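You operate a simulated robot arm through the tools that you are given. There is no shell and no other tool. Be economical: measure what you need, move in short steps, check, and stop when the job is done.

Carry out the task below with a simulated robot arm. There is one attempt and no reset: what you move stays moved.

JOB
Probe the three pots by the sliders and set the driest one's slider to LOW.
Fine: leave the other sliders; stand the probe back in its holder.

The check looks at the end state, three seconds after you hand in, the way a careful person would. Anything else that was tipped, shoved, dropped, spilled or broken makes it a failure.

ROBOT AND FRAMES
A 7-joint arm with a two-finger gripper, on a carriage that runs on a rail from [-0.896, 1.425] to [0.371, -0.59] (x, y) and turns from -3.194 to 2.601 rad about z. Base frame: it is fixed where the carriage stands at the start and does not move with it; the origin is on the floor, on the carriage's upright axis, x ahead of it, y to its left, z up; the surface under the hand at the start is at about z = 0.874. Lengths are in m, angles in rad, forces in N, time in s.
Its first joint turns from -2.601 to 2.601 rad. Places, roughly: inside of the grey holder [1, 0, 0.9]; left slider [0.6, 0.2, 0.9]; middle slider [0.7, 0.1, 0.9]; right slider [0.7, 0, 0.9]; seedling (9x9x9 cm) [0.9, 0.1, 0.9]. Payload 2.45 kg.
The TCP is the grasp point between the finger pads, 0.026 m short of the fingertips. In the tool frame z runs along the fingers and y along their closing line. Largest opening 0.096 m; the body of the gripper starts 0.069 m behind the TCP.
Orientation is told as [roll, pitch, yaw] about the base's x, y, z axes, in that order, counted from this pose: with the fingers straight down and closing along the base's y, the tool's x points along the base's -x, its y along +y and its z along -z.

CONTROLS
- The arm moves only by the tool move_arm. Its argument "series" is a list of rows, each an object (a shift or turn left out is 0, a gripper value left out holds the last) with "linear": the shift along the tool's x, y, z in mm, a list of three; "rotation": the turn, a rotation vector about the tool's x, y, z in rad, a list of three; "jaw": the finger opening in mm, from 0 to 96. In form: [{"linear": [tx, ty, tz], "rotation": [rx, ry, rz], "jaw": jaw}, ...]. A call has 1 to 20 rows; each row is the pose to reach, as a shift and turn from the pose commanded when the call began, along the tool's axes at that moment. Rows are played at 5 a second. More than 0.05 m and 0.15 rad between two rows, or a gripper value outside its range, and nothing of the call is played. Where a pose cannot be reached the arm comes as near as it can. A force on the tool above 40 N (or 10 N above the force at the start of the call, whichever is more), or a blocked arm, ends the call early, and 0.2 s more pass. Each finger halts on what it meets, pressing with about 25 N; the grip force reading is that of the motor and also rises with nothing between the fingers. The clock runs only during rows and for 0.2 s after the last one: add rows that repeat a pose to give the fingers time. It gives the time, the measured TCP pose, the force on the tool (base axes), the opening and the grip force at its end, in the units of the frame above (readings bear some noise), with the torque about the TCP (base axes, N m) and any sound that the robot's microphone picked up.
- Cameras (640 x 400 px; columns grow to the right, rows downward): "scene" is now at [0.0376, 0.172, 1.6674]; the picture's right is [0.03, -1.00, 0.00], its down [-0.68, -0.02, -0.74] and it looks along [0.74, 0.02, -0.68] (base axes); focal length 266 px, centre (320, 200). "wrist" rides on the gripper at [0.082, 0.003, -0.098] in the tool frame; the picture's right is [-0.04, 1.00, 0.00], its down [-0.73, -0.03, -0.68] and it looks along [-0.68, -0.03, 0.73] (tool axes); focal length 256 px, centre (320, 200). There is no depth. A picture from a camera that has moved, and an enlarged one, comes with that camera's place and axes in the base frame and with its lens.
- grab_frame(camera): a new picture of that camera. No time passes.
- slide_trunk(by): slides the trunk up (or, below 0, down) by that many m; the arm and the scene camera ride with it, the base frame stays. It gives what a move gives, with no picture.
- roll_base(legs): drives the robot by 1 to 6 legs, each [ahead, left, turn to the left] in m, m and rad, along the robot's own axes; the way and the turn of a leg run together, so that a leg with both is an arc; at most 1.5 m and 3.142 rad a leg. The arm and the cameras ride along, it lands a little off, and it stops where it bumps. It keeps to its track: a leg is cut to what the track allows. It gives what a move gives.
- pan_tilt(pan, tilt): turns the head with the scene camera to pan (to the left, within 2.705 rad either way) and tilt (down, from -0.506 to 1.204), counted from straight ahead of the robot. It gives what a move gives.
- zoom(camera, box): a new picture of the part [left, top, right, bottom] of that camera's present view, enlarged. No time passes.
- hand_in(): hands the job in; it is judged then, once.

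Work in short steps. Places have to be worked out from the pictures, the camera data and where the tool is seen: move nearer, look again, correct. Check each grasp and each placing, and mend what went wrong. You have 120 turns and 78 pictures in all, those below and enlarged ones among them. Open the gripper and draw the arm clear of the work before you hand the job in, unless the task says otherwise; then end with one line.

The tools are called after "Emit:" as name(argument=value, ...) on one line, values as JSON. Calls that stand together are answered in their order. move_arm: Moves the arm, as the interface text tells. Its arguments: {"type":"object","properties":{"series":{"type":"array","items":{"type":"object","properties":{"linear":{"type":"array","items":{"type":"number"}},"rotation":{"type":"array","items":{"type":"number"}},"jaw":{"type":"number"}}}}},"required":["series"]} The other tools are called the same way: slide_trunk (by) slides the trunk up or down; roll_base (legs) drives the base; pan_tilt (pan, tilt) turns the head that bears the scene camera; grab_frame (camera) takes a picture; zoom (camera, box) takes an enlarged picture of a part of a camera's view; hand_in () hands the job in.

At the start:

```text
t: 0.0
ee_pos: [0.7131, 0.0879, 1.2578]
tool_rot: [-0.002, 0.0, 0.0]
force: [0.1, 0.2, 0.4]
moment: [0.0, 0.01, 0.02]
opening: 0.096
grip_force: 0.0
trunk travel left (down, up): [-0.665, 0.045]
robot x, y, heading: [-0.0034, 0.0005, -0.006]
head pan, tilt: [0.033, 0.744]
```

scene: 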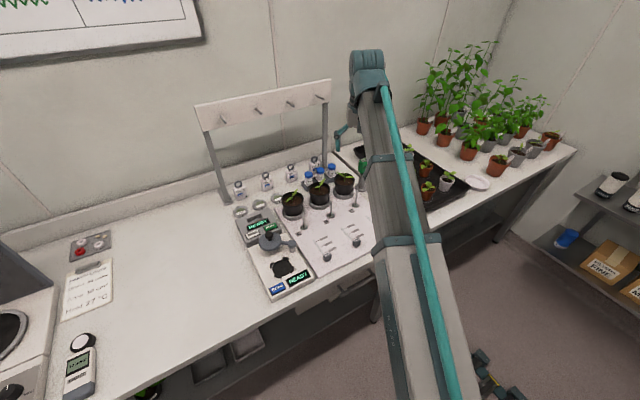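
wrist: 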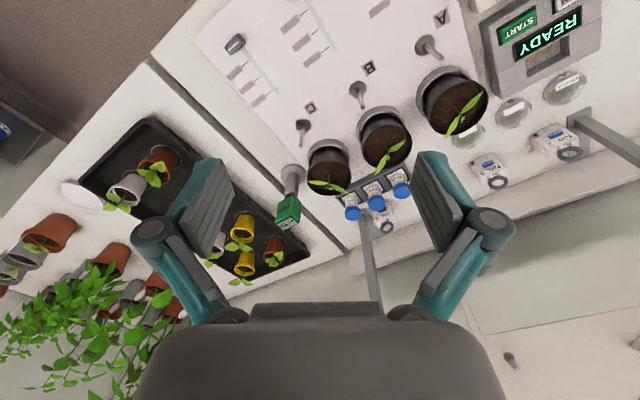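

The wrist view shows three pots with sliders and a green-headed probe in a holder. I zoom in on both views to read the details.

Emit:
zoom(camera="wrist", box=[200, 0, 520, 200])

Emit:
zoom(camera="scene", box=[220, 140, 400, 300])

Emit:
zoom(camera="wrist", box=[240, 120, 400, 240])

```text
2.00 times, centred on (360, 100) of wrist
camera zoom: at [0.6311, 0.0908, 1.3564], right [0.04, 1.0, 0.0], down [0.73, -0.03, 0.68], along [0.68, -0.03, -0.73], focal length 512 px, centre (240, 400)
```

zoom: 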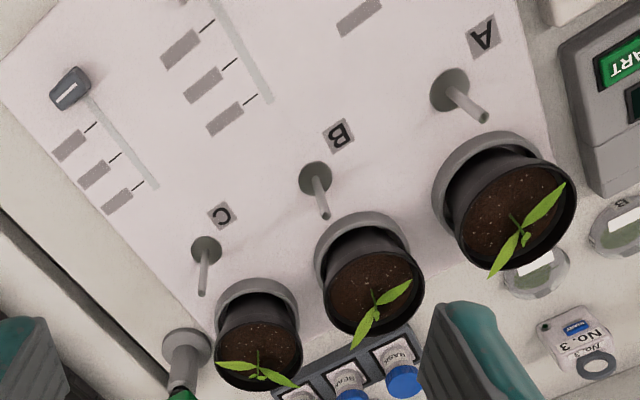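

```text
2.50 times, centred on (310, 220) of scene
camera zoom: at [0.0376, 0.172, 1.6674], right [0.03, -1.0, 0.0], down [-0.68, -0.02, -0.74], along [0.74, 0.02, -0.68], focal length 665 px, centre (345, 150)
```

zoom: 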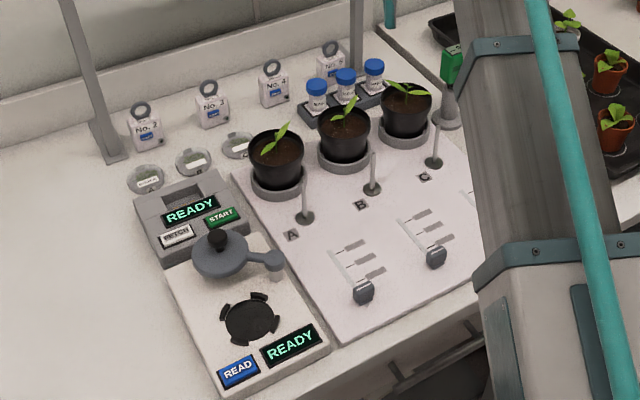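

```text
3.33 times, centred on (320, 180) of wrist
camera zoom: at [0.6311, 0.0908, 1.3564], right [0.04, 1.0, 0.0], down [0.73, -0.03, 0.68], along [0.68, -0.03, -0.73], focal length 853 px, centre (320, 267)
```

zoom: 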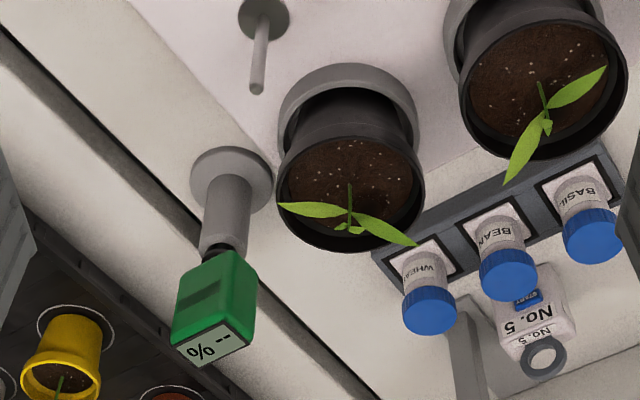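

The row of pots runs parallel to the rail: pot A ≈(0.81,0.31), B ≈(0.88,0.20), C ≈(0.94,0.10), holder ≈(0.99,0.01). I roll along the rail about 0.3 m and turn to face the bench squarely, with the arm high.

Emit:
roll_base(legs=[[0.161, -0.255, 0], [0, 0, 0.567]])

Emit:
grab_frame(camera="wrist")

Emit:
grab_frame(camera="scene")

```text
t: 3.6
ee_pos: [0.7075, 0.211, 1.2584]
tool_rot: [0.0, 0.001, 0.576]
force: [-1.3, 0.4, 0.3]
moment: [-0.03, -0.03, 0.01]
opening: 0.096
grip_force: 0.1
trunk travel left (down, up): [-0.665, 0.045]
robot x, y, heading: [0.1524, -0.251, 0.57]
head pan, tilt: [0.033, 0.744]
```

```text
72 pictures are left
camera wrist: at [0.6371, 0.1684, 1.3565], right [-0.51, 0.86, 0.0], down [0.63, 0.37, 0.68], along [0.58, 0.35, -0.73], focal length 256 px, centre (320, 200)
```

wrist: 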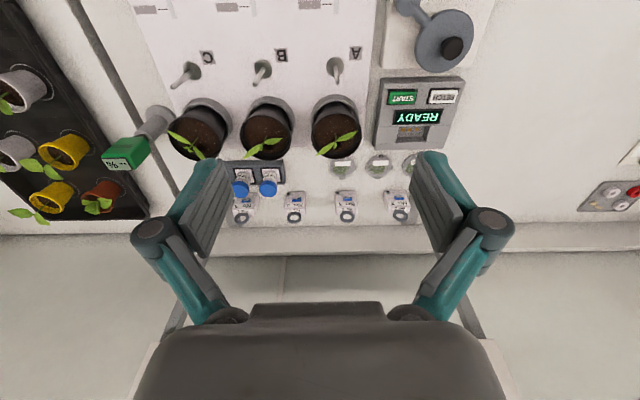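

```text
71 pictures are left
camera scene: at [0.0951, -0.0862, 1.6674], right [0.57, -0.82, 0.0], down [-0.55, -0.39, -0.74], along [0.6, 0.42, -0.68], focal length 266 px, centre (320, 200)
```

scene: 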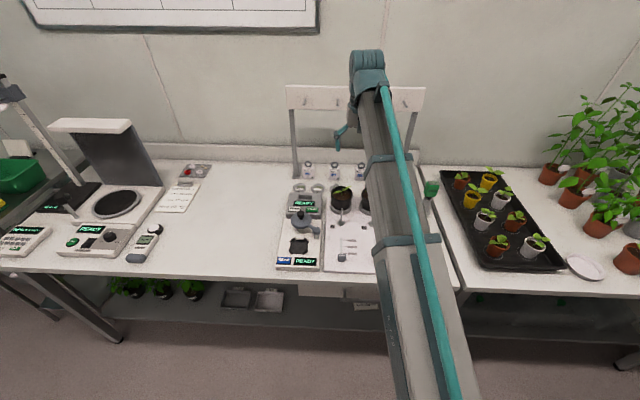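

By triangulation the probe head is at ≈(1.005, 0.009, 0.99). I move the hand above and behind it to look closely before grasping.

Emit:
move_arm(series=[{"linear": [-2, -41, 17]}, {"linear": [-5, -82, 34]}, {"linear": [-7, -124, 52]}, {"linear": [-10, -165, 69]}, {"linear": [-12, -207, 86]}, {"linear": [-15, -248, 103]}, {"linear": [-17, -290, 120]}, {"linear": [-20, -331, 138]}, {"linear": [-20, -331, 138]}])

Emit:
grab_frame(camera="wrist")

```text
t: 5.6
ee_pos: [0.9042, -0.0533, 1.1223]
tool_rot: [0.001, -0.001, 0.576]
force: [0.6, 0.2, -0.5]
moment: [0.02, 0.01, 0.01]
opening: 0.0961
grip_force: 0.1
trunk travel left (down, up): [-0.665, 0.045]
robot x, y, heading: [0.1569, -0.2518, 0.575]
head pan, tilt: [0.033, 0.744]
```

```text
70 pictures are left
camera wrist: at [0.8354, -0.0961, 1.2214], right [-0.51, 0.86, 0.0], down [0.63, 0.37, 0.68], along [0.58, 0.35, -0.73], focal length 256 px, centre (320, 200)
```

wrist: 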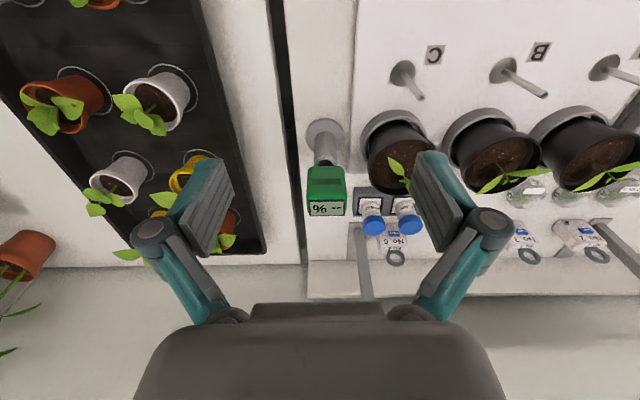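

Emit:
zoom(camera="wrist", box=[270, 90, 430, 230])

```text
2.86 times, centred on (350, 160) of wrist
camera zoom: at [0.8354, -0.0961, 1.2214], right [-0.51, 0.86, 0.0], down [0.63, 0.37, 0.68], along [0.58, 0.35, -0.73], focal length 731 px, centre (234, 314)
```

zoom: 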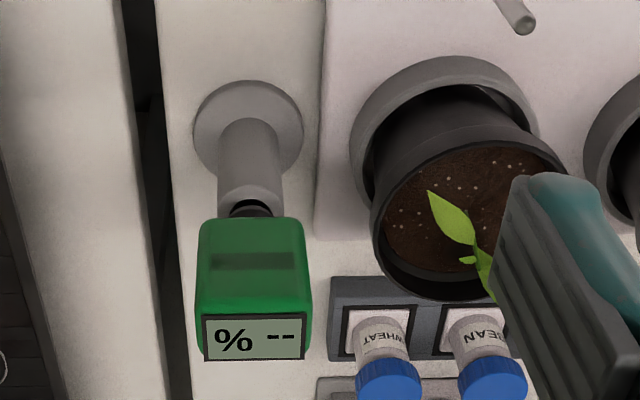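

The head is squared to the tool, about 45 mm wide, spanning z≈0.96–1.025 with its display on top. I centre over ≈(1.000, 0.013) with the jaw at 68 mm and lower partway.

Emit:
move_arm(series=[{"linear": [-40, 1, 0], "jaw": 68}, {"linear": [-80, 2, 0]}, {"linear": [-116, 3, 0]}, {"linear": [-116, 3, 35]}, {"linear": [-116, 3, 60]}, {"linear": [-116, 3, 60]}])

Emit:
grab_frame(camera="wrist")

```text
t: 7.0
ee_pos: [1.0012, 0.0101, 1.0578]
tool_rot: [0.0, 0.001, 0.576]
force: [-0.4, 0.4, 0.6]
moment: [0.01, 0.01, -0.01]
opening: 0.068
grip_force: 0.0
trunk travel left (down, up): [-0.665, 0.045]
robot x, y, heading: [0.1564, -0.2496, 0.577]
head pan, tilt: [0.033, 0.744]
```

```text
68 pictures are left
camera wrist: at [0.9312, -0.0326, 1.1569], right [-0.51, 0.86, 0.0], down [0.63, 0.37, 0.68], along [0.58, 0.35, -0.73], focal length 256 px, centre (320, 200)
```

wrist: 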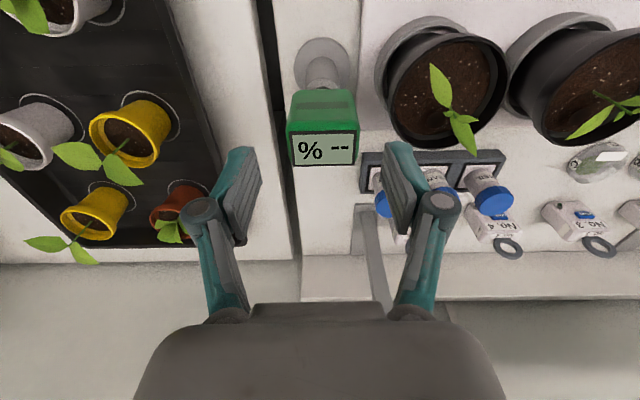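

The head is centred between the fingers (tool projection matches within ~3 mm). I descend 64 mm and close.

Emit:
move_arm(series=[{"linear": [0, 2, 22]}, {"linear": [0, 2, 44]}, {"linear": [0, 2, 64]}, {"linear": [0, 2, 64]}, {"linear": [0, 2, 64], "jaw": 30}, {"linear": [0, 2, 64], "jaw": 30}, {"linear": [0, 2, 64], "jaw": 30}, {"linear": [0, 2, 64], "jaw": 30}])

Emit:
grab_frame(camera="wrist")

```text
t: 8.8
ee_pos: [1.0006, 0.0103, 0.9958]
tool_rot: [0.0, -0.001, 0.576]
force: [0.1, -0.7, 1.2]
moment: [0.01, -0.02, -0.01]
opening: 0.0452
grip_force: 25.1
trunk travel left (down, up): [-0.665, 0.045]
robot x, y, heading: [0.1549, -0.2525, 0.577]
head pan, tilt: [0.033, 0.744]
```

```text
67 pictures are left
camera wrist: at [0.9298, -0.032, 1.0945], right [-0.51, 0.86, 0.0], down [0.63, 0.37, 0.68], along [0.58, 0.35, -0.73], focal length 256 px, centre (320, 200)
```

wrist: 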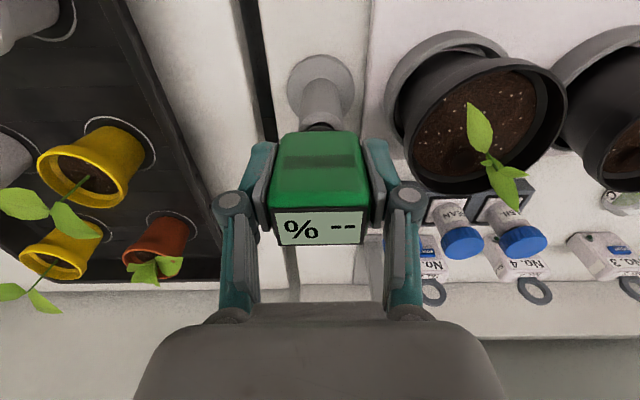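

Grip is firm at 45 mm on the head and nothing has shifted. I lift straight up 130 mm to clear the holder.

Emit:
move_arm(series=[{"linear": [0, 0, -25]}, {"linear": [0, 0, -50]}, {"linear": [0, 0, -80]}, {"linear": [0, 0, -110]}, {"linear": [0, 0, -135]}, {"linear": [0, 0, -135]}])

Emit:
grab_frame(camera="wrist")

Emit:
grab_frame(camera="scene")

```text
t: 10.2
ee_pos: [0.9982, 0.0132, 1.1311]
tool_rot: [-0.001, 0.0, 0.575]
force: [-0.2, -0.8, -1.5]
moment: [0.01, 0.0, -0.02]
opening: 0.0455
grip_force: 24.6
trunk travel left (down, up): [-0.665, 0.045]
robot x, y, heading: [0.1555, -0.2539, 0.578]
head pan, tilt: [0.033, 0.744]
```

```text
66 pictures are left
camera wrist: at [0.9275, -0.0303, 1.2297], right [-0.51, 0.86, 0.0], down [0.63, 0.37, 0.68], along [0.58, 0.35, -0.73], focal length 256 px, centre (320, 200)
```

wrist: 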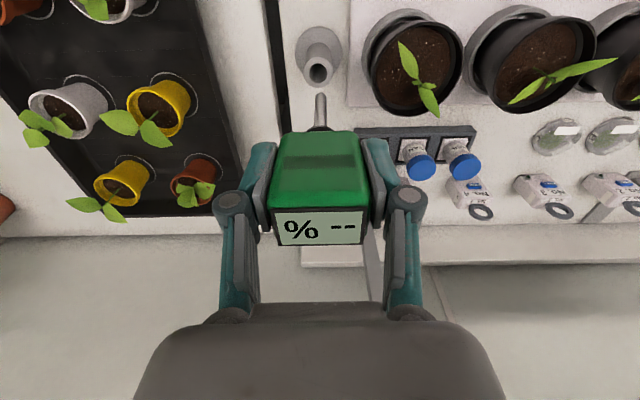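

```text
65 pictures are left
camera scene: at [0.0954, -0.0862, 1.6674], right [0.57, -0.82, 0.0], down [-0.56, -0.39, -0.74], along [0.6, 0.42, -0.68], focal length 266 px, centre (320, 200)
```

scene: 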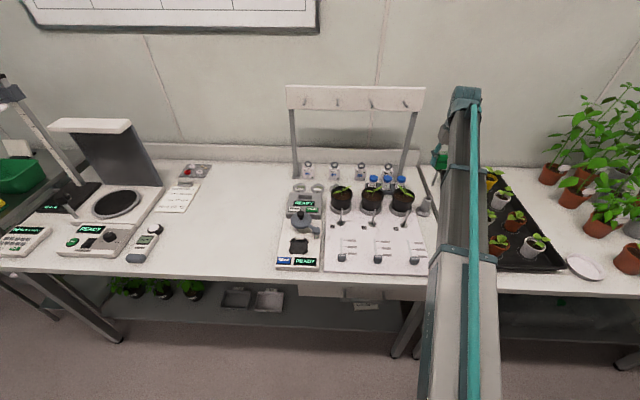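

The probe is out. The sliders are now visible in the scene view; I zoom on them and on the probe tip.

Emit:
zoom(camera="scene", box=[320, 210, 430, 275])

Emit:
zoom(camera="wrist", box=[270, 0, 510, 150])

Emit:
zoom(camera="scene", box=[320, 170, 450, 245])

```text
5.82 times, centred on (375, 242) of scene
camera zoom: at [0.0954, -0.0862, 1.6674], right [0.57, -0.82, 0.0], down [-0.56, -0.39, -0.74], along [0.6, 0.42, -0.68], focal length 1547 px, centre (0, -47)
```

zoom: 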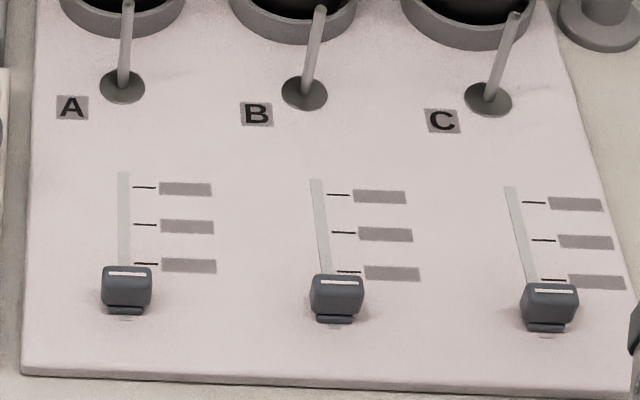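

```text
2.67 times, centred on (390, 75) of wrist
camera zoom: at [0.9275, -0.0303, 1.2297], right [-0.51, 0.86, 0.0], down [0.63, 0.37, 0.68], along [0.58, 0.35, -0.73], focal length 683 px, centre (133, 533)
```

zoom: 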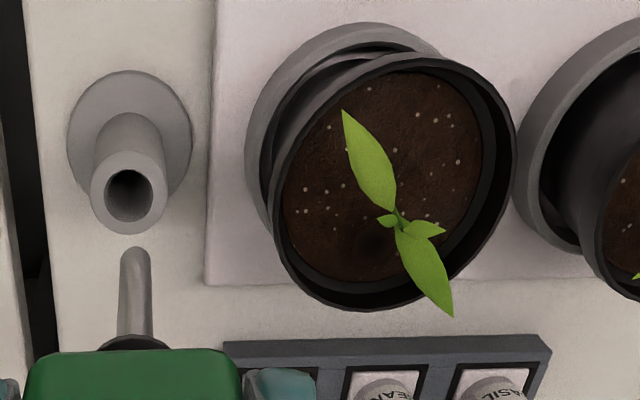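

```text
4.92 times, centred on (385, 208) of scene
camera zoom: at [0.0954, -0.0862, 1.6674], right [0.57, -0.82, 0.0], down [-0.56, -0.39, -0.74], along [0.6, 0.42, -0.68], focal length 1309 px, centre (0, 163)
```

zoom: 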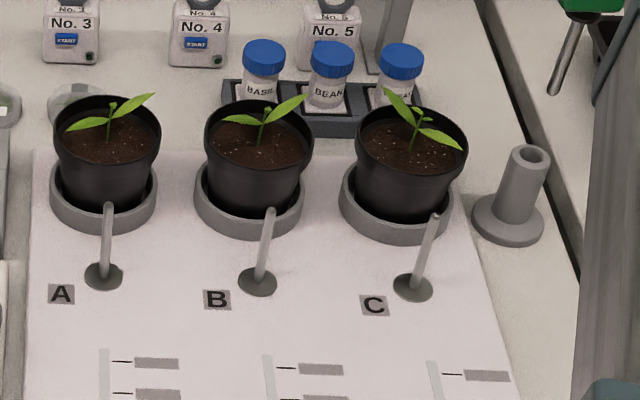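

From triangulating two views, pot C's rim is centred at ≈(0.946, 0.096, 0.947); its leaves lie front-right to back-left, so the front-left soil is clear. The probe tip is about 116 mm below the TCP. I move over that free patch and come down to just above the rim.

Emit:
move_arm(series=[{"linear": [6, 30, 0]}, {"linear": [12, 60, 0]}, {"linear": [18, 90, 0]}, {"linear": [23, 118, 0]}, {"linear": [23, 118, 20]}, {"linear": [23, 118, 40]}, {"linear": [23, 118, 40]}])

Emit:
grab_frame(camera="wrist")

Emit:
zoom(camera="scene", box=[320, 140, 450, 240])

```text
t: 11.8
ee_pos: [0.9155, 0.0977, 1.0911]
tool_rot: [-0.002, -0.002, 0.574]
force: [0.2, -0.5, -0.4]
moment: [0.02, 0.0, -0.02]
opening: 0.0454
grip_force: 25.4
trunk travel left (down, up): [-0.665, 0.045]
robot x, y, heading: [0.1548, -0.2496, 0.579]
head pan, tilt: [0.033, 0.744]
```

```text
61 pictures are left
camera wrist: at [0.8446, 0.0554, 1.1885], right [-0.51, 0.86, 0.0], down [0.63, 0.37, 0.68], along [0.58, 0.35, -0.73], focal length 256 px, centre (320, 200)
```

wrist: 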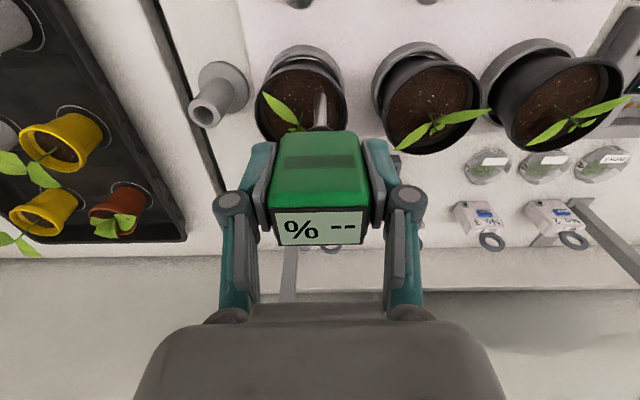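

```text
4.00 times, centred on (385, 190) of scene
camera zoom: at [0.0953, -0.0862, 1.6674], right [0.57, -0.82, 0.0], down [-0.55, -0.39, -0.74], along [0.6, 0.42, -0.68], focal length 1064 px, centre (60, 240)
```

zoom: 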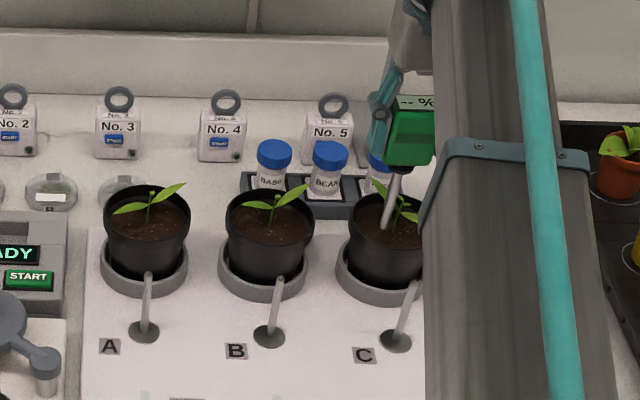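

The tip hangs over the front-left soil inside the rim, clear of the leaves. I lower 60 mm in small steps so that it enters the soil.

Emit:
move_arm(series=[{"linear": [0, 0, 15]}, {"linear": [0, 0, 30]}, {"linear": [0, 0, 40]}, {"linear": [0, 0, 50]}, {"linear": [0, 0, 60]}, {"linear": [0, 0, 60]}, {"linear": [0, 0, 60]}, {"linear": [0, 0, 60]}])

Emit:
grab_frame(camera="wrist")

```text
t: 13.6
ee_pos: [0.9144, 0.0974, 1.0342]
tool_rot: [0.0, -0.002, 0.575]
force: [-0.8, 3.7, 29.0]
moment: [0.51, -0.01, 0.03]
opening: 0.0444
grip_force: 25.3
trunk travel left (down, up): [-0.665, 0.045]
robot x, y, heading: [0.1599, -0.2462, 0.578]
head pan, tilt: [0.033, 0.744]
```

```text
59 pictures are left
camera wrist: at [0.8442, 0.0552, 1.1325], right [-0.51, 0.86, 0.0], down [0.63, 0.37, 0.68], along [0.59, 0.35, -0.73], focal length 256 px, centre (320, 200)
```

wrist: 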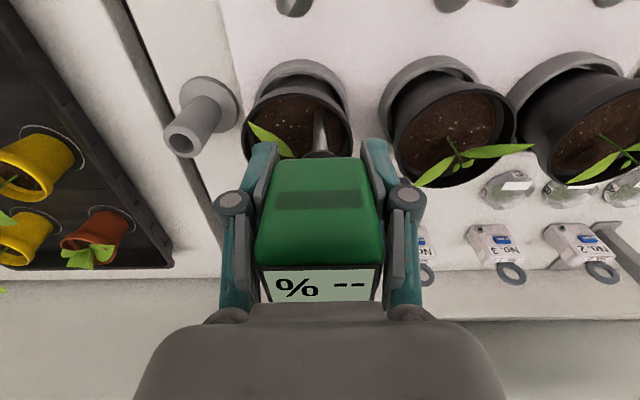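

Force reached 29 N and the head slid up in the grip, so the tip met something hard. I look closely.

Emit:
zoom(camera="wrist", box=[230, 50, 390, 170])

Emit:
zoom(camera="scene", box=[380, 150, 440, 220])

```text
3.33 times, centred on (310, 110) of wrist
camera zoom: at [0.8442, 0.0552, 1.1325], right [-0.51, 0.86, 0.0], down [0.63, 0.37, 0.68], along [0.59, 0.35, -0.73], focal length 853 px, centre (353, 500)
```

zoom: 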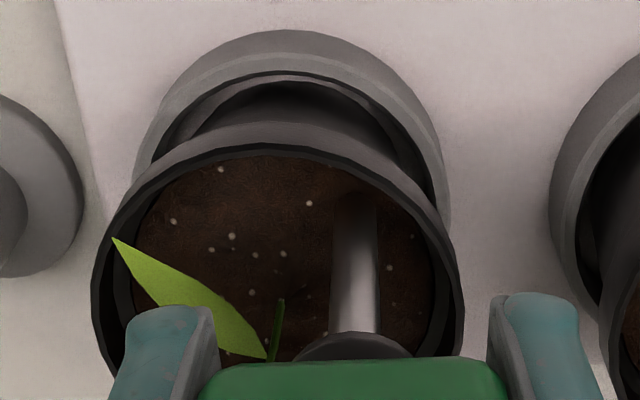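

```text
5.71 times, centred on (410, 185) of scene
camera zoom: at [0.0921, -0.0872, 1.6675], right [0.57, -0.82, 0.0], down [-0.55, -0.39, -0.74], along [0.6, 0.42, -0.68], focal length 1520 px, centre (-194, 286)
```

zoom: 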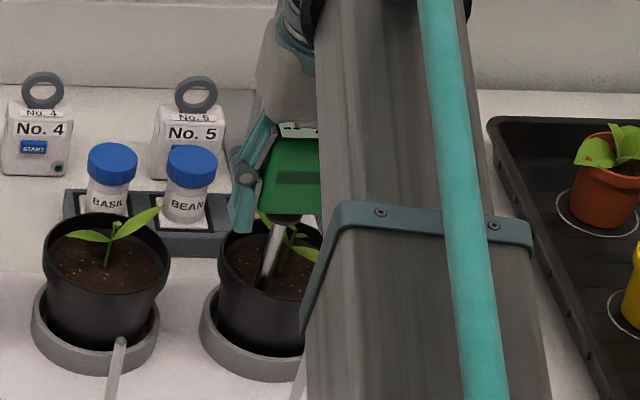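

The tip has stopped at the soil surface (z≈0.94) and the head slipped ~25 mm up. I ease off the force by a few millimetres and wait for a reading.

Emit:
move_arm(series=[{"linear": [0, 0, -2]}, {"linear": [0, 0, -2]}, {"linear": [0, 0, -2]}, {"linear": [0, 0, -2]}, {"linear": [0, 0, -2]}, {"linear": [0, 0, -2]}, {"linear": [0, 0, -2]}, {"linear": [0, 0, -2]}, {"linear": [0, 0, -2]}, {"linear": [0, 0, -2]}])

Emit:
zoom(camera="wrist", box=[220, 50, 420, 310])

```text
t: 15.8
ee_pos: [0.9144, 0.0993, 1.0351]
tool_rot: [-0.001, -0.001, 0.575]
force: [-2.2, 4.3, 13.5]
moment: [0.49, 0.06, -0.01]
opening: 0.0443
grip_force: 25.1
trunk travel left (down, up): [-0.665, 0.045]
robot x, y, heading: [0.156, -0.2527, 0.574]
head pan, tilt: [0.033, 0.744]
```

```text
1.54 times, centred on (320, 180) of wrist
camera zoom: at [0.8444, 0.0551, 1.1327], right [-0.51, 0.86, 0.0], down [0.63, 0.37, 0.68], along [0.58, 0.35, -0.73], focal length 394 px, centre (320, 231)
```

zoom: 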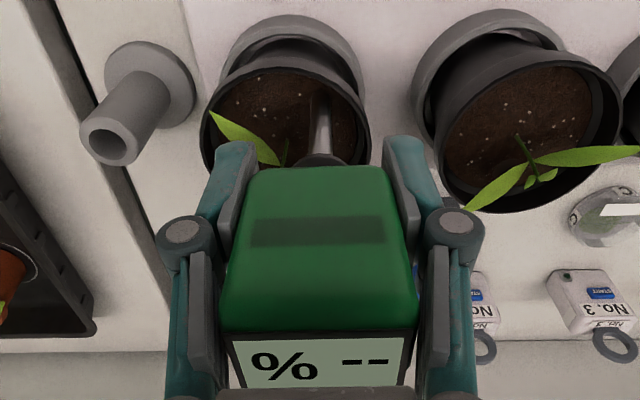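

No reading and still blocked; I judge the tip is too close to the pot wall (~31 mm off centre). I lift 15 mm, shift ~14 mm toward the pot centre (still off the stem and leaf), and try again gently.

Emit:
move_arm(series=[{"linear": [0, 0, -8]}, {"linear": [0, 0, -16]}, {"linear": [-6, -4, -16]}, {"linear": [-12, -8, -16]}, {"linear": [-12, -8, -16]}])

Emit:
zoom(camera="wrist", box=[220, 40, 420, 310])

Emit:
zoom(camera="scene", box=[370, 140, 440, 220])

```text
t: 17.0
ee_pos: [0.9298, 0.097, 1.0497]
tool_rot: [0.0, 0.001, 0.576]
force: [0.8, -0.2, -1.5]
moment: [-0.01, 0.0, 0.01]
opening: 0.0445
grip_force: 24.5
trunk travel left (down, up): [-0.665, 0.045]
robot x, y, heading: [0.1582, -0.251, 0.58]
head pan, tilt: [0.033, 0.744]
```

```text
1.48 times, centred on (320, 175) of wrist
camera zoom: at [0.8597, 0.0541, 1.1482], right [-0.51, 0.86, 0.0], down [0.63, 0.37, 0.68], along [0.58, 0.35, -0.73], focal length 379 px, centre (320, 237)
```

zoom: 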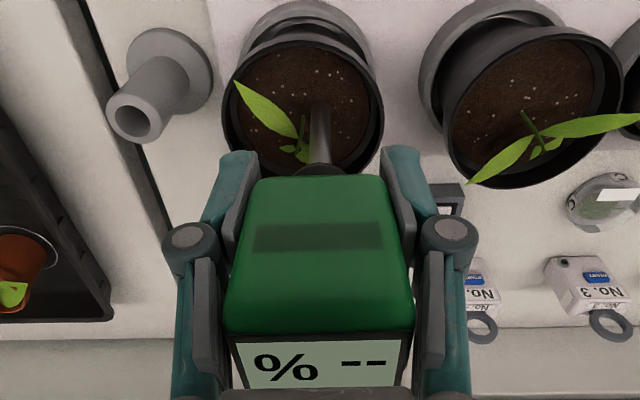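

```text
5.00 times, centred on (405, 180) of scene
camera zoom: at [0.0953, -0.0863, 1.6674], right [0.57, -0.82, 0.0], down [-0.55, -0.39, -0.74], along [0.6, 0.42, -0.68], focal length 1330 px, centre (-105, 300)
```

zoom: 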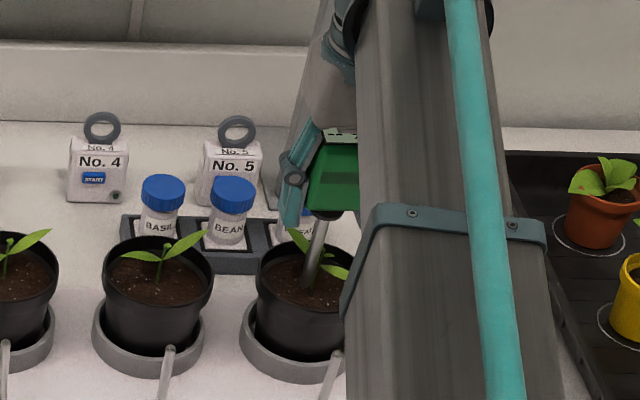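

Now the tip is ~17 mm off centre, ~15 mm above the soil, upright. I press down in small steps.

Emit:
move_arm(series=[{"linear": [0, 0, 10]}, {"linear": [0, 0, 16]}, {"linear": [0, 0, 20]}, {"linear": [0, 0, 24]}, {"linear": [0, 0, 28]}, {"linear": [0, 0, 28]}])

Emit:
zoom(camera="wrist", box=[220, 40, 420, 310])

```text
t: 18.0
ee_pos: [0.9294, 0.0975, 1.0345]
tool_rot: [-0.002, -0.009, 0.576]
force: [-3.9, -2.1, 23.4]
moment: [-0.07, 0.3, 0.0]
opening: 0.0445
grip_force: 24.9
trunk travel left (down, up): [-0.665, 0.045]
robot x, y, heading: [0.1575, -0.252, 0.575]
head pan, tilt: [0.033, 0.744]
stopped in row 5: the force on the tool passed its limit at 44 N (the readings are from after the stop); the commanded pose is now the measured one
```

```text
1.48 times, centred on (320, 175) of wrist
camera zoom: at [0.8588, 0.0549, 1.1314], right [-0.51, 0.86, 0.0], down [0.63, 0.37, 0.69], along [0.59, 0.35, -0.73], focal length 379 px, centre (320, 237)
```

zoom: 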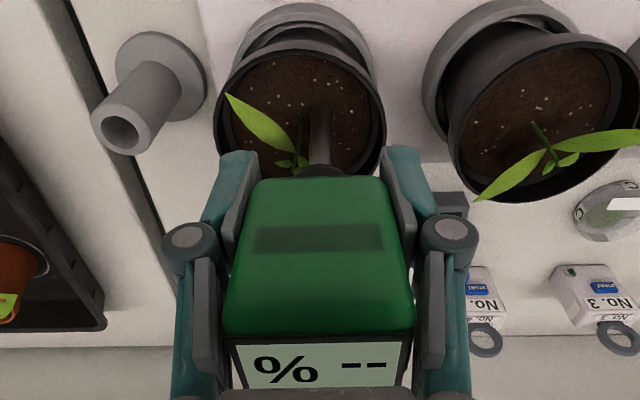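

Still solid at z≈0.94 with no reading. I relieve the force, dwell a bit lightly in contact, and look closely at the soil for a probing spot and at the display.

Emit:
move_arm(series=[{"linear": [0, 0, -1]}, {"linear": [0, 0, -1]}, {"linear": [0, 0, -1]}, {"linear": [0, 0, -1]}, {"linear": [0, 0, -1]}, {"linear": [0, 0, -1]}, {"linear": [0, 0, -1]}, {"linear": [0, 0, -1]}, {"linear": [0, 0, -1]}, {"linear": [0, 0, -1]}, {"linear": [0, 0, -1]}, {"linear": [0, 0, -1]}, {"linear": [0, 0, -1]}, {"linear": [0, 0, -1]}, {"linear": [0, 0, -1]}])

Emit:
grab_frame(camera="wrist")

Emit:
zoom(camera="wrist", box=[420, 40, 580, 150])

```text
t: 21.2
ee_pos: [0.9292, 0.0978, 1.0335]
tool_rot: [-0.002, -0.011, 0.576]
force: [0.7, -2.3, 33.5]
moment: [0.01, -0.28, 0.01]
opening: 0.0446
grip_force: 25.3
trunk travel left (down, up): [-0.665, 0.045]
robot x, y, heading: [0.158, -0.2537, 0.575]
head pan, tilt: [0.033, 0.744]
```

```text
52 pictures are left
camera wrist: at [0.859, 0.0554, 1.1309], right [-0.51, 0.86, 0.0], down [0.63, 0.37, 0.69], along [0.59, 0.35, -0.73], focal length 256 px, centre (320, 200)
```

wrist: 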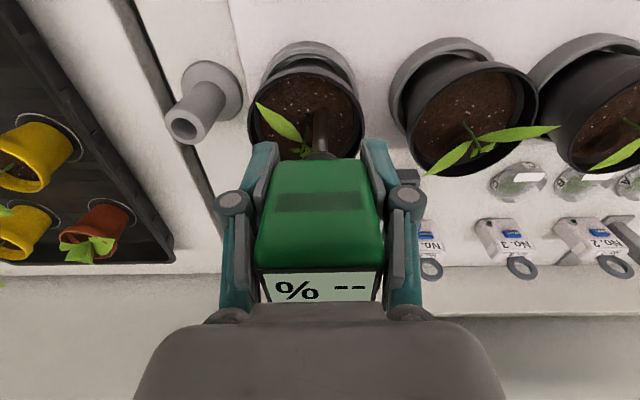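

```text
3.64 times, centred on (500, 95) of wrist
camera zoom: at [0.859, 0.0554, 1.1309], right [-0.51, 0.86, 0.0], down [0.63, 0.37, 0.69], along [0.59, 0.35, -0.73], focal length 931 px, centre (-334, 582)
```

zoom: 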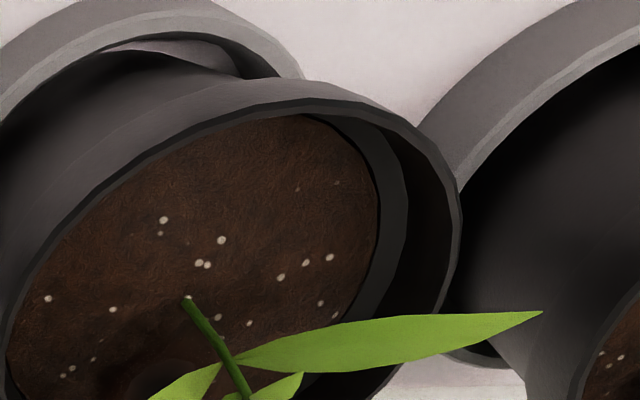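

There seems to be a dark round hole in the soil behind the stem in B, and similarly in C. I lift out and back off to get a clear look.

Emit:
move_arm(series=[{"linear": [0, 0, -30]}, {"linear": [0, 0, -60]}, {"linear": [0, 40, -90]}, {"linear": [0, 60, -120]}, {"linear": [0, 60, -120]}])

Emit:
grab_frame(camera="wrist")

```text
t: 22.4
ee_pos: [0.896, 0.1504, 1.1476]
tool_rot: [0.0, -0.006, 0.577]
force: [0.3, -0.3, -1.2]
moment: [0.02, 0.01, -0.02]
opening: 0.0446
grip_force: 24.9
trunk travel left (down, up): [-0.665, 0.045]
robot x, y, heading: [0.1611, -0.2517, 0.577]
head pan, tilt: [0.033, 0.744]
```

```text
50 pictures are left
camera wrist: at [0.8256, 0.1076, 1.2463], right [-0.51, 0.86, 0.0], down [0.63, 0.37, 0.68], along [0.59, 0.35, -0.73], focal length 256 px, centre (320, 200)
```

wrist: 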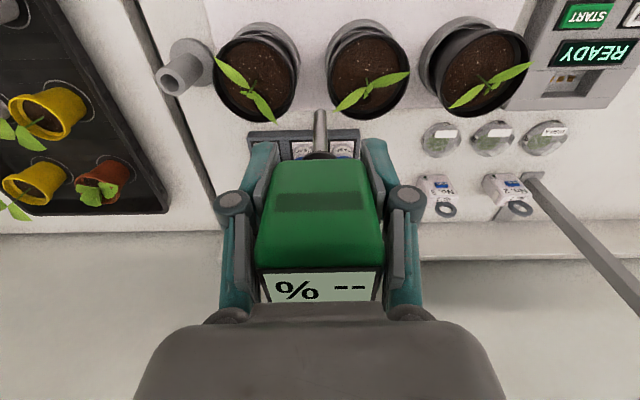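

Emit:
zoom(camera="wrist", box=[205, 10, 415, 130])

Emit:
zoom(camera="wrist", box=[415, 10, 535, 130])

```text
3.05 times, centred on (310, 70) of wrist
camera zoom: at [0.8256, 0.1076, 1.2463], right [-0.51, 0.86, 0.0], down [0.63, 0.37, 0.68], along [0.59, 0.35, -0.73], focal length 780 px, centre (350, 596)
```

zoom: 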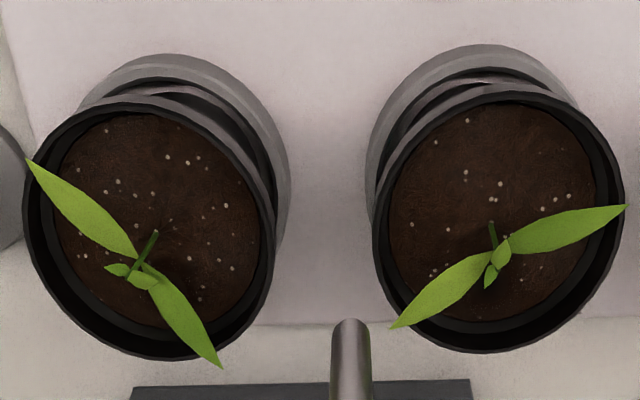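

```text
3.33 times, centred on (475, 70) of wrist
camera zoom: at [0.8256, 0.1076, 1.2463], right [-0.51, 0.86, 0.0], down [0.63, 0.37, 0.68], along [0.59, 0.35, -0.73], focal length 853 px, centre (-197, 633)
```

zoom: 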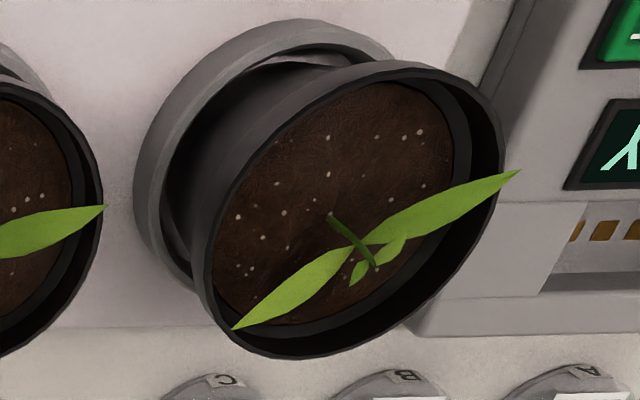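

No holes; the dark patches are just leaf shadows. The soil surface is at z≈0.945, matching where the tip stopped, so the soil looks firm and the meter may simply need longer settled contact. I try pot B just in front of its stem, touching gently and dwelling.

Emit:
move_arm(series=[{"linear": [1, 22, 0]}, {"linear": [2, 44, 0]}, {"linear": [2, 44, 40]}, {"linear": [2, 44, 80]}, {"linear": [2, 44, 105]}, {"linear": [2, 44, 110]}, {"linear": [2, 44, 114]}, {"linear": [2, 44, 116]}, {"linear": [2, 44, 118]}, {"linear": [2, 44, 118]}, {"linear": [2, 44, 118]}, {"linear": [2, 44, 118]}, {"linear": [2, 44, 118]}, {"linear": [2, 44, 118]}])

Emit:
grab_frame(camera="wrist")

```text
t: 25.4
ee_pos: [0.8734, 0.1834, 1.0332]
tool_rot: [0.0, -0.008, 0.576]
force: [0.2, 2.0, 12.4]
moment: [0.17, 0.06, -0.02]
opening: 0.0447
grip_force: 25.0
trunk travel left (down, up): [-0.665, 0.045]
robot x, y, heading: [0.159, -0.2463, 0.577]
head pan, tilt: [0.033, 0.744]
```

```text
47 pictures are left
camera wrist: at [0.8024, 0.1418, 1.1315], right [-0.51, 0.86, 0.0], down [0.63, 0.37, 0.68], along [0.59, 0.35, -0.73], focal length 256 px, centre (320, 200)
```

wrist: 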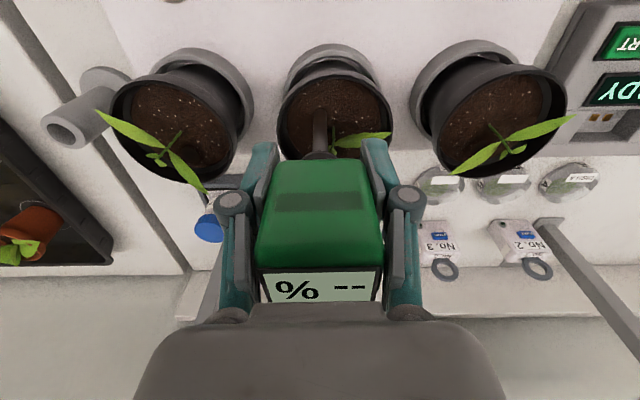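

Light contact in pot B at 12 N; I hold still for four more seconds and read the display.

Emit:
move_arm(series=[{"linear": [0, 0, 0]}, {"linear": [0, 0, 0]}, {"linear": [0, 0, 0]}, {"linear": [0, 0, 0]}, {"linear": [0, 0, 0]}, {"linear": [0, 0, 0]}, {"linear": [0, 0, 0]}, {"linear": [0, 0, 0]}, {"linear": [0, 0, 0]}, {"linear": [0, 0, 0]}, {"linear": [0, 0, 0]}, {"linear": [0, 0, 0]}, {"linear": [0, 0, 0]}, {"linear": [0, 0, 0]}, {"linear": [0, 0, 0]}, {"linear": [0, 0, 0]}, {"linear": [0, 0, 0]}, {"linear": [0, 0, 0]}, {"linear": [0, 0, 0]}, {"linear": [0, 0, 0]}])

Emit:
zoom(camera="wrist", box=[240, 60, 400, 310])

```text
t: 29.6
ee_pos: [0.8723, 0.1844, 1.0331]
tool_rot: [0.0, -0.006, 0.576]
force: [0.8, 0.7, 13.7]
moment: [0.15, -0.22, -0.01]
opening: 0.0446
grip_force: 24.7
trunk travel left (down, up): [-0.665, 0.045]
robot x, y, heading: [0.1579, -0.2492, 0.577]
head pan, tilt: [0.033, 0.744]
```

```text
1.60 times, centred on (320, 185) of wrist
camera zoom: at [0.8021, 0.1415, 1.1315], right [-0.51, 0.86, 0.0], down [0.63, 0.37, 0.68], along [0.59, 0.35, -0.73], focal length 410 px, centre (320, 224)
```

zoom: 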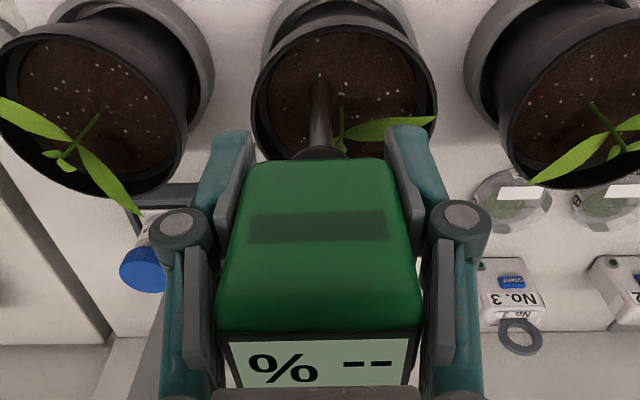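

Still no reading. In C there again appears a dark round spot behind the stem at a consistent place across views; I zoom on it.

Emit:
zoom(camera="wrist", box=[110, 60, 260, 200])

Emit:
zoom(camera="wrist", box=[405, 60, 575, 190])

```text
2.86 times, centred on (185, 130) of wrist
camera zoom: at [0.8021, 0.1415, 1.1315], right [-0.51, 0.86, 0.0], down [0.63, 0.37, 0.68], along [0.59, 0.35, -0.73], focal length 731 px, centre (706, 400)
```

zoom: 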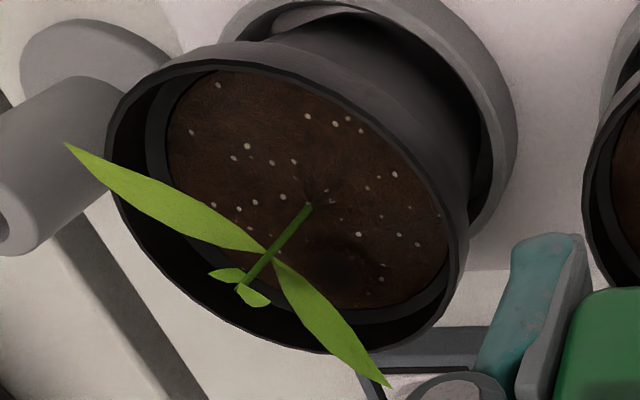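

```text
3.08 times, centred on (490, 125) of wrist
camera zoom: at [0.8021, 0.1415, 1.1315], right [-0.51, 0.86, 0.0], down [0.63, 0.37, 0.68], along [0.59, 0.35, -0.73], focal length 788 px, centre (-203, 431)
```

zoom: 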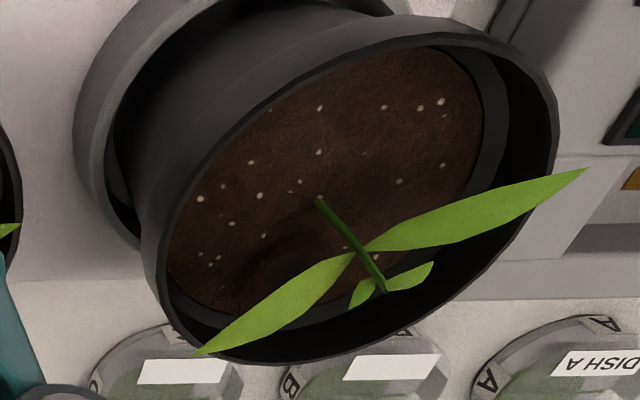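

There are real dimples: each pot has a probing hole about 19 mm behind the stem (C hole ≈(0.959,0.109), A's likewise). For B that puts it ~33 mm ahead and 9 mm left of the present tip. I lift over the leaves and move above it, then check.

Emit:
move_arm(series=[{"linear": [0, 0, -25]}, {"linear": [0, 0, -50]}, {"linear": [0, 0, -65]}, {"linear": [-16, 5, -65]}, {"linear": [-33, 9, -65]}, {"linear": [-33, 9, -65]}])

Emit:
zoom(camera="wrist", box=[200, 20, 440, 190])

Emit:
zoom(camera="scene", box=[330, 140, 420, 220])

```text
t: 31.0
ee_pos: [0.896, 0.2105, 1.0979]
tool_rot: [-0.001, -0.007, 0.576]
force: [0.4, 1.1, -1.0]
moment: [0.01, -0.03, -0.03]
opening: 0.0448
grip_force: 25.1
trunk travel left (down, up): [-0.665, 0.045]
robot x, y, heading: [0.1574, -0.249, 0.579]
head pan, tilt: [0.033, 0.744]
```

```text
2.35 times, centred on (320, 105) of wrist
camera zoom: at [0.8255, 0.1681, 1.1957], right [-0.51, 0.86, 0.0], down [0.63, 0.37, 0.68], along [0.59, 0.35, -0.73], focal length 602 px, centre (320, 424)
```

zoom: 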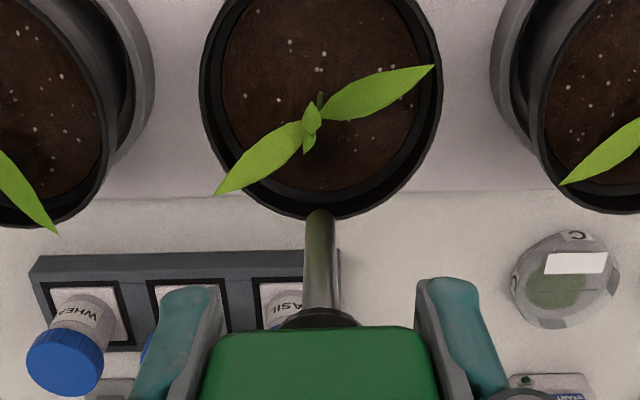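

```text
5.00 times, centred on (375, 180) of scene
camera zoom: at [0.0952, -0.0863, 1.6674], right [0.57, -0.82, 0.0], down [-0.55, -0.39, -0.74], along [0.6, 0.42, -0.68], focal length 1330 px, centre (45, 300)
```

zoom: 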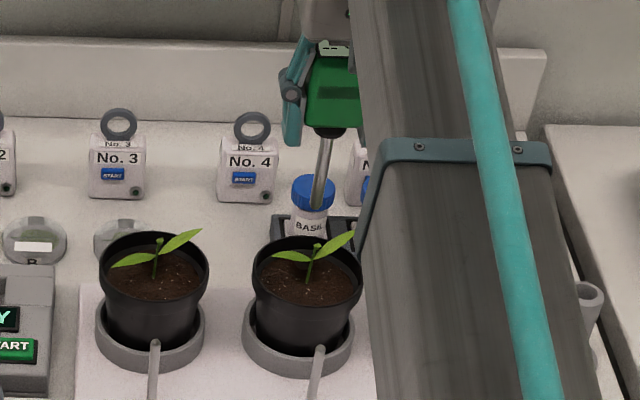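

The tip is roughly above the area behind the stem. I zoom more tightly to pin down the hole's centre in B.

Emit:
zoom(camera="wrist", box=[275, 40, 375, 120])

```text
5.00 times, centred on (325, 80) of wrist
camera zoom: at [0.8255, 0.1681, 1.1957], right [-0.51, 0.86, 0.0], down [0.63, 0.37, 0.68], along [0.59, 0.35, -0.73], focal length 1280 px, centre (295, 800)
```

zoom: 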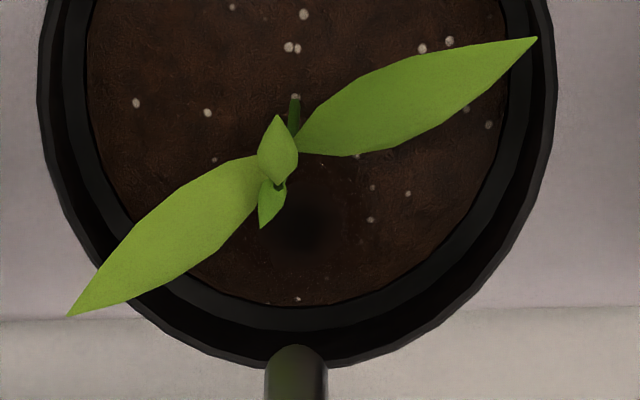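

The dark spot is centred within ~3 mm of the tip axis. I descend slowly, to 15 mm below the soil level.

Emit:
move_arm(series=[{"linear": [-3, 1, 20]}, {"linear": [-3, 1, 40]}, {"linear": [-3, 1, 55]}, {"linear": [-3, 1, 62]}, {"linear": [-3, 1, 66]}, {"linear": [-3, 1, 70]}, {"linear": [-3, 1, 74]}, {"linear": [-3, 1, 78]}, {"linear": [-3, 1, 82]}, {"linear": [-3, 1, 82]}, {"linear": [-3, 1, 82]}])

Emit:
grab_frame(camera="wrist")

```text
t: 33.4
ee_pos: [0.8964, 0.2129, 1.0159]
tool_rot: [0.001, -0.006, 0.575]
force: [0.1, 0.4, -0.7]
moment: [-0.01, 0.05, -0.01]
opening: 0.0442
grip_force: 25.3
trunk travel left (down, up): [-0.665, 0.045]
robot x, y, heading: [0.1577, -0.2504, 0.574]
head pan, tilt: [0.033, 0.744]
```

```text
40 pictures are left
camera wrist: at [0.8269, 0.171, 1.1137], right [-0.51, 0.86, 0.0], down [0.63, 0.37, 0.68], along [0.59, 0.35, -0.73], focal length 256 px, centre (320, 200)
```

wrist: 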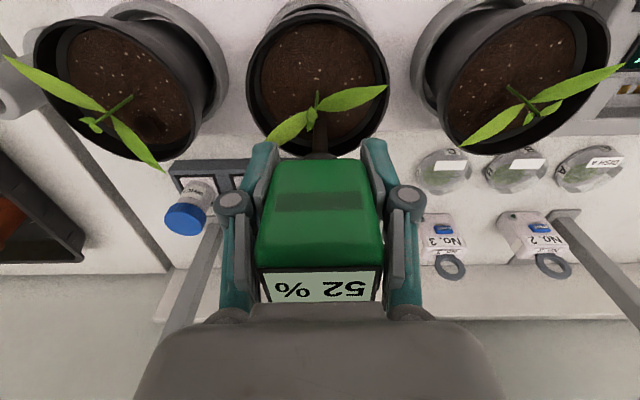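

It entered the hole freely and reads about 52 %. I dwell to see whether it is settled.

Emit:
move_arm(series=[{"linear": [0, 0, 0]}, {"linear": [0, 0, 0]}, {"linear": [0, 0, 0]}, {"linear": [0, 0, 0]}, {"linear": [0, 0, 0]}, {"linear": [0, 0, 0]}, {"linear": [0, 0, 0]}, {"linear": [0, 0, 0]}, {"linear": [0, 0, 0]}, {"linear": [0, 0, 0]}])

Emit:
zoom(camera="wrist", box=[240, 100, 400, 310])

```text
t: 35.6
ee_pos: [0.8977, 0.2145, 1.0154]
tool_rot: [0.0, -0.007, 0.577]
force: [0.5, 0.0, -1.0]
moment: [0.02, 0.02, -0.02]
opening: 0.0443
grip_force: 25.2
trunk travel left (down, up): [-0.665, 0.045]
robot x, y, heading: [0.1559, -0.2498, 0.574]
head pan, tilt: [0.033, 0.744]
```

```text
1.90 times, centred on (320, 205) of wrist
camera zoom: at [0.8269, 0.171, 1.1137], right [-0.51, 0.86, 0.0], down [0.63, 0.37, 0.68], along [0.59, 0.35, -0.73], focal length 488 px, centre (320, 190)
```

zoom: 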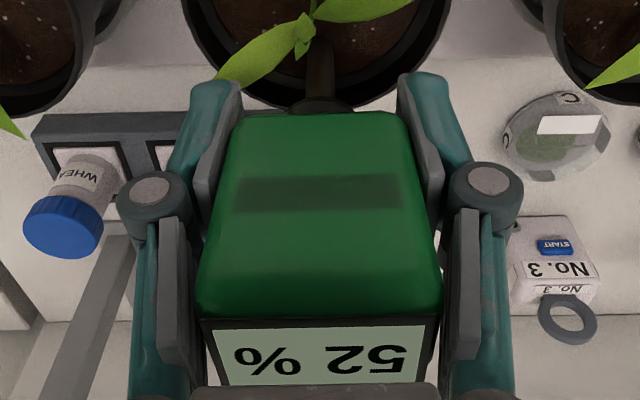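

I enlarge the display alone, since it is seen upside-down.

Emit:
zoom(camera="wrist", box=[260, 260, 390, 310])

```text
4.92 times, centred on (325, 285) of wrist
camera zoom: at [0.8269, 0.171, 1.1137], right [-0.51, 0.86, 0.0], down [0.63, 0.37, 0.68], along [0.59, 0.35, -0.73], focal length 1260 px, centre (295, -218)
```

zoom: 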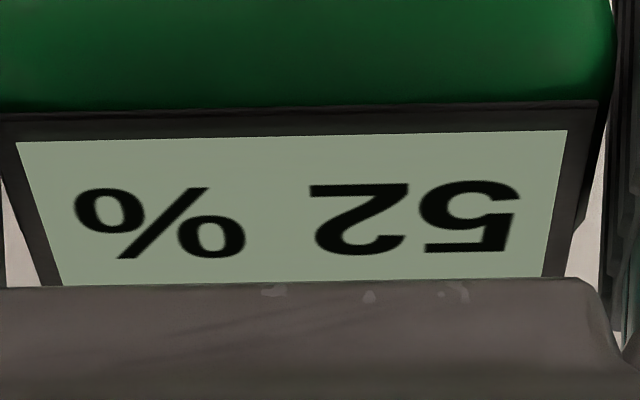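

B reads 52 %. I lift out and move above C's hole (estimated ≈(0.961, 0.110)), then check alignment.

Emit:
move_arm(series=[{"linear": [0, 0, -25]}, {"linear": [0, 0, -50]}, {"linear": [0, 0, -82]}, {"linear": [1, -30, -85]}, {"linear": [2, -60, -85]}, {"linear": [3, -90, -85]}, {"linear": [3, -122, -85]}, {"linear": [3, -122, -85]}])

Emit:
zoom(camera="wrist", box=[260, 30, 380, 120])

```text
t: 37.4
ee_pos: [0.9611, 0.111, 1.101]
tool_rot: [0.0, -0.006, 0.577]
force: [-0.4, -0.7, -1.0]
moment: [0.02, -0.03, -0.01]
opening: 0.0447
grip_force: 25.1
trunk travel left (down, up): [-0.665, 0.045]
robot x, y, heading: [0.1584, -0.2493, 0.573]
head pan, tilt: [0.033, 0.744]
```

```text
4.44 times, centred on (320, 75) of wrist
camera zoom: at [0.8908, 0.0682, 1.199], right [-0.51, 0.86, 0.0], down [0.63, 0.37, 0.68], along [0.59, 0.35, -0.73], focal length 1138 px, centre (320, 756)
```

zoom: 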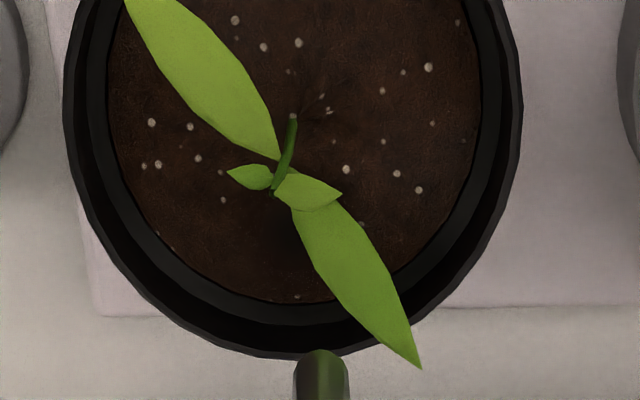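

The hole is partly hidden under the leaf; I aim 6 mm to the right to pass beside the leaf edge, descending slowly to just below soil level.

Emit:
move_arm(series=[{"linear": [0, -6, 0]}, {"linear": [0, -6, 25]}, {"linear": [0, -6, 45]}, {"linear": [0, -6, 60]}, {"linear": [0, -6, 66]}, {"linear": [0, -6, 70]}, {"linear": [0, -6, 74]}, {"linear": [0, -6, 76]}, {"linear": [0, -6, 76]}])

Emit:
grab_frame(camera="wrist")

```text
t: 39.4
ee_pos: [0.9665, 0.1051, 1.0241]
tool_rot: [0.0, -0.008, 0.575]
force: [-1.0, 1.0, 0.7]
moment: [0.06, 0.07, 0.0]
opening: 0.0448
grip_force: 25.0
trunk travel left (down, up): [-0.665, 0.045]
robot x, y, heading: [0.1538, -0.2488, 0.578]
head pan, tilt: [0.033, 0.744]
```

```text
36 pictures are left
camera wrist: at [0.8959, 0.0622, 1.1221], right [-0.51, 0.86, 0.0], down [0.63, 0.37, 0.68], along [0.59, 0.35, -0.73], focal length 256 px, centre (320, 200)
```

wrist: 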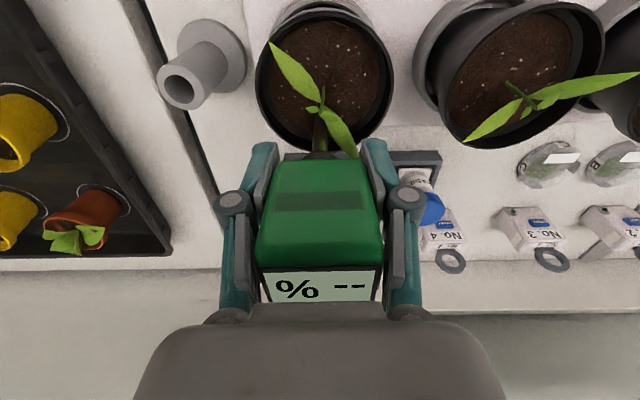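

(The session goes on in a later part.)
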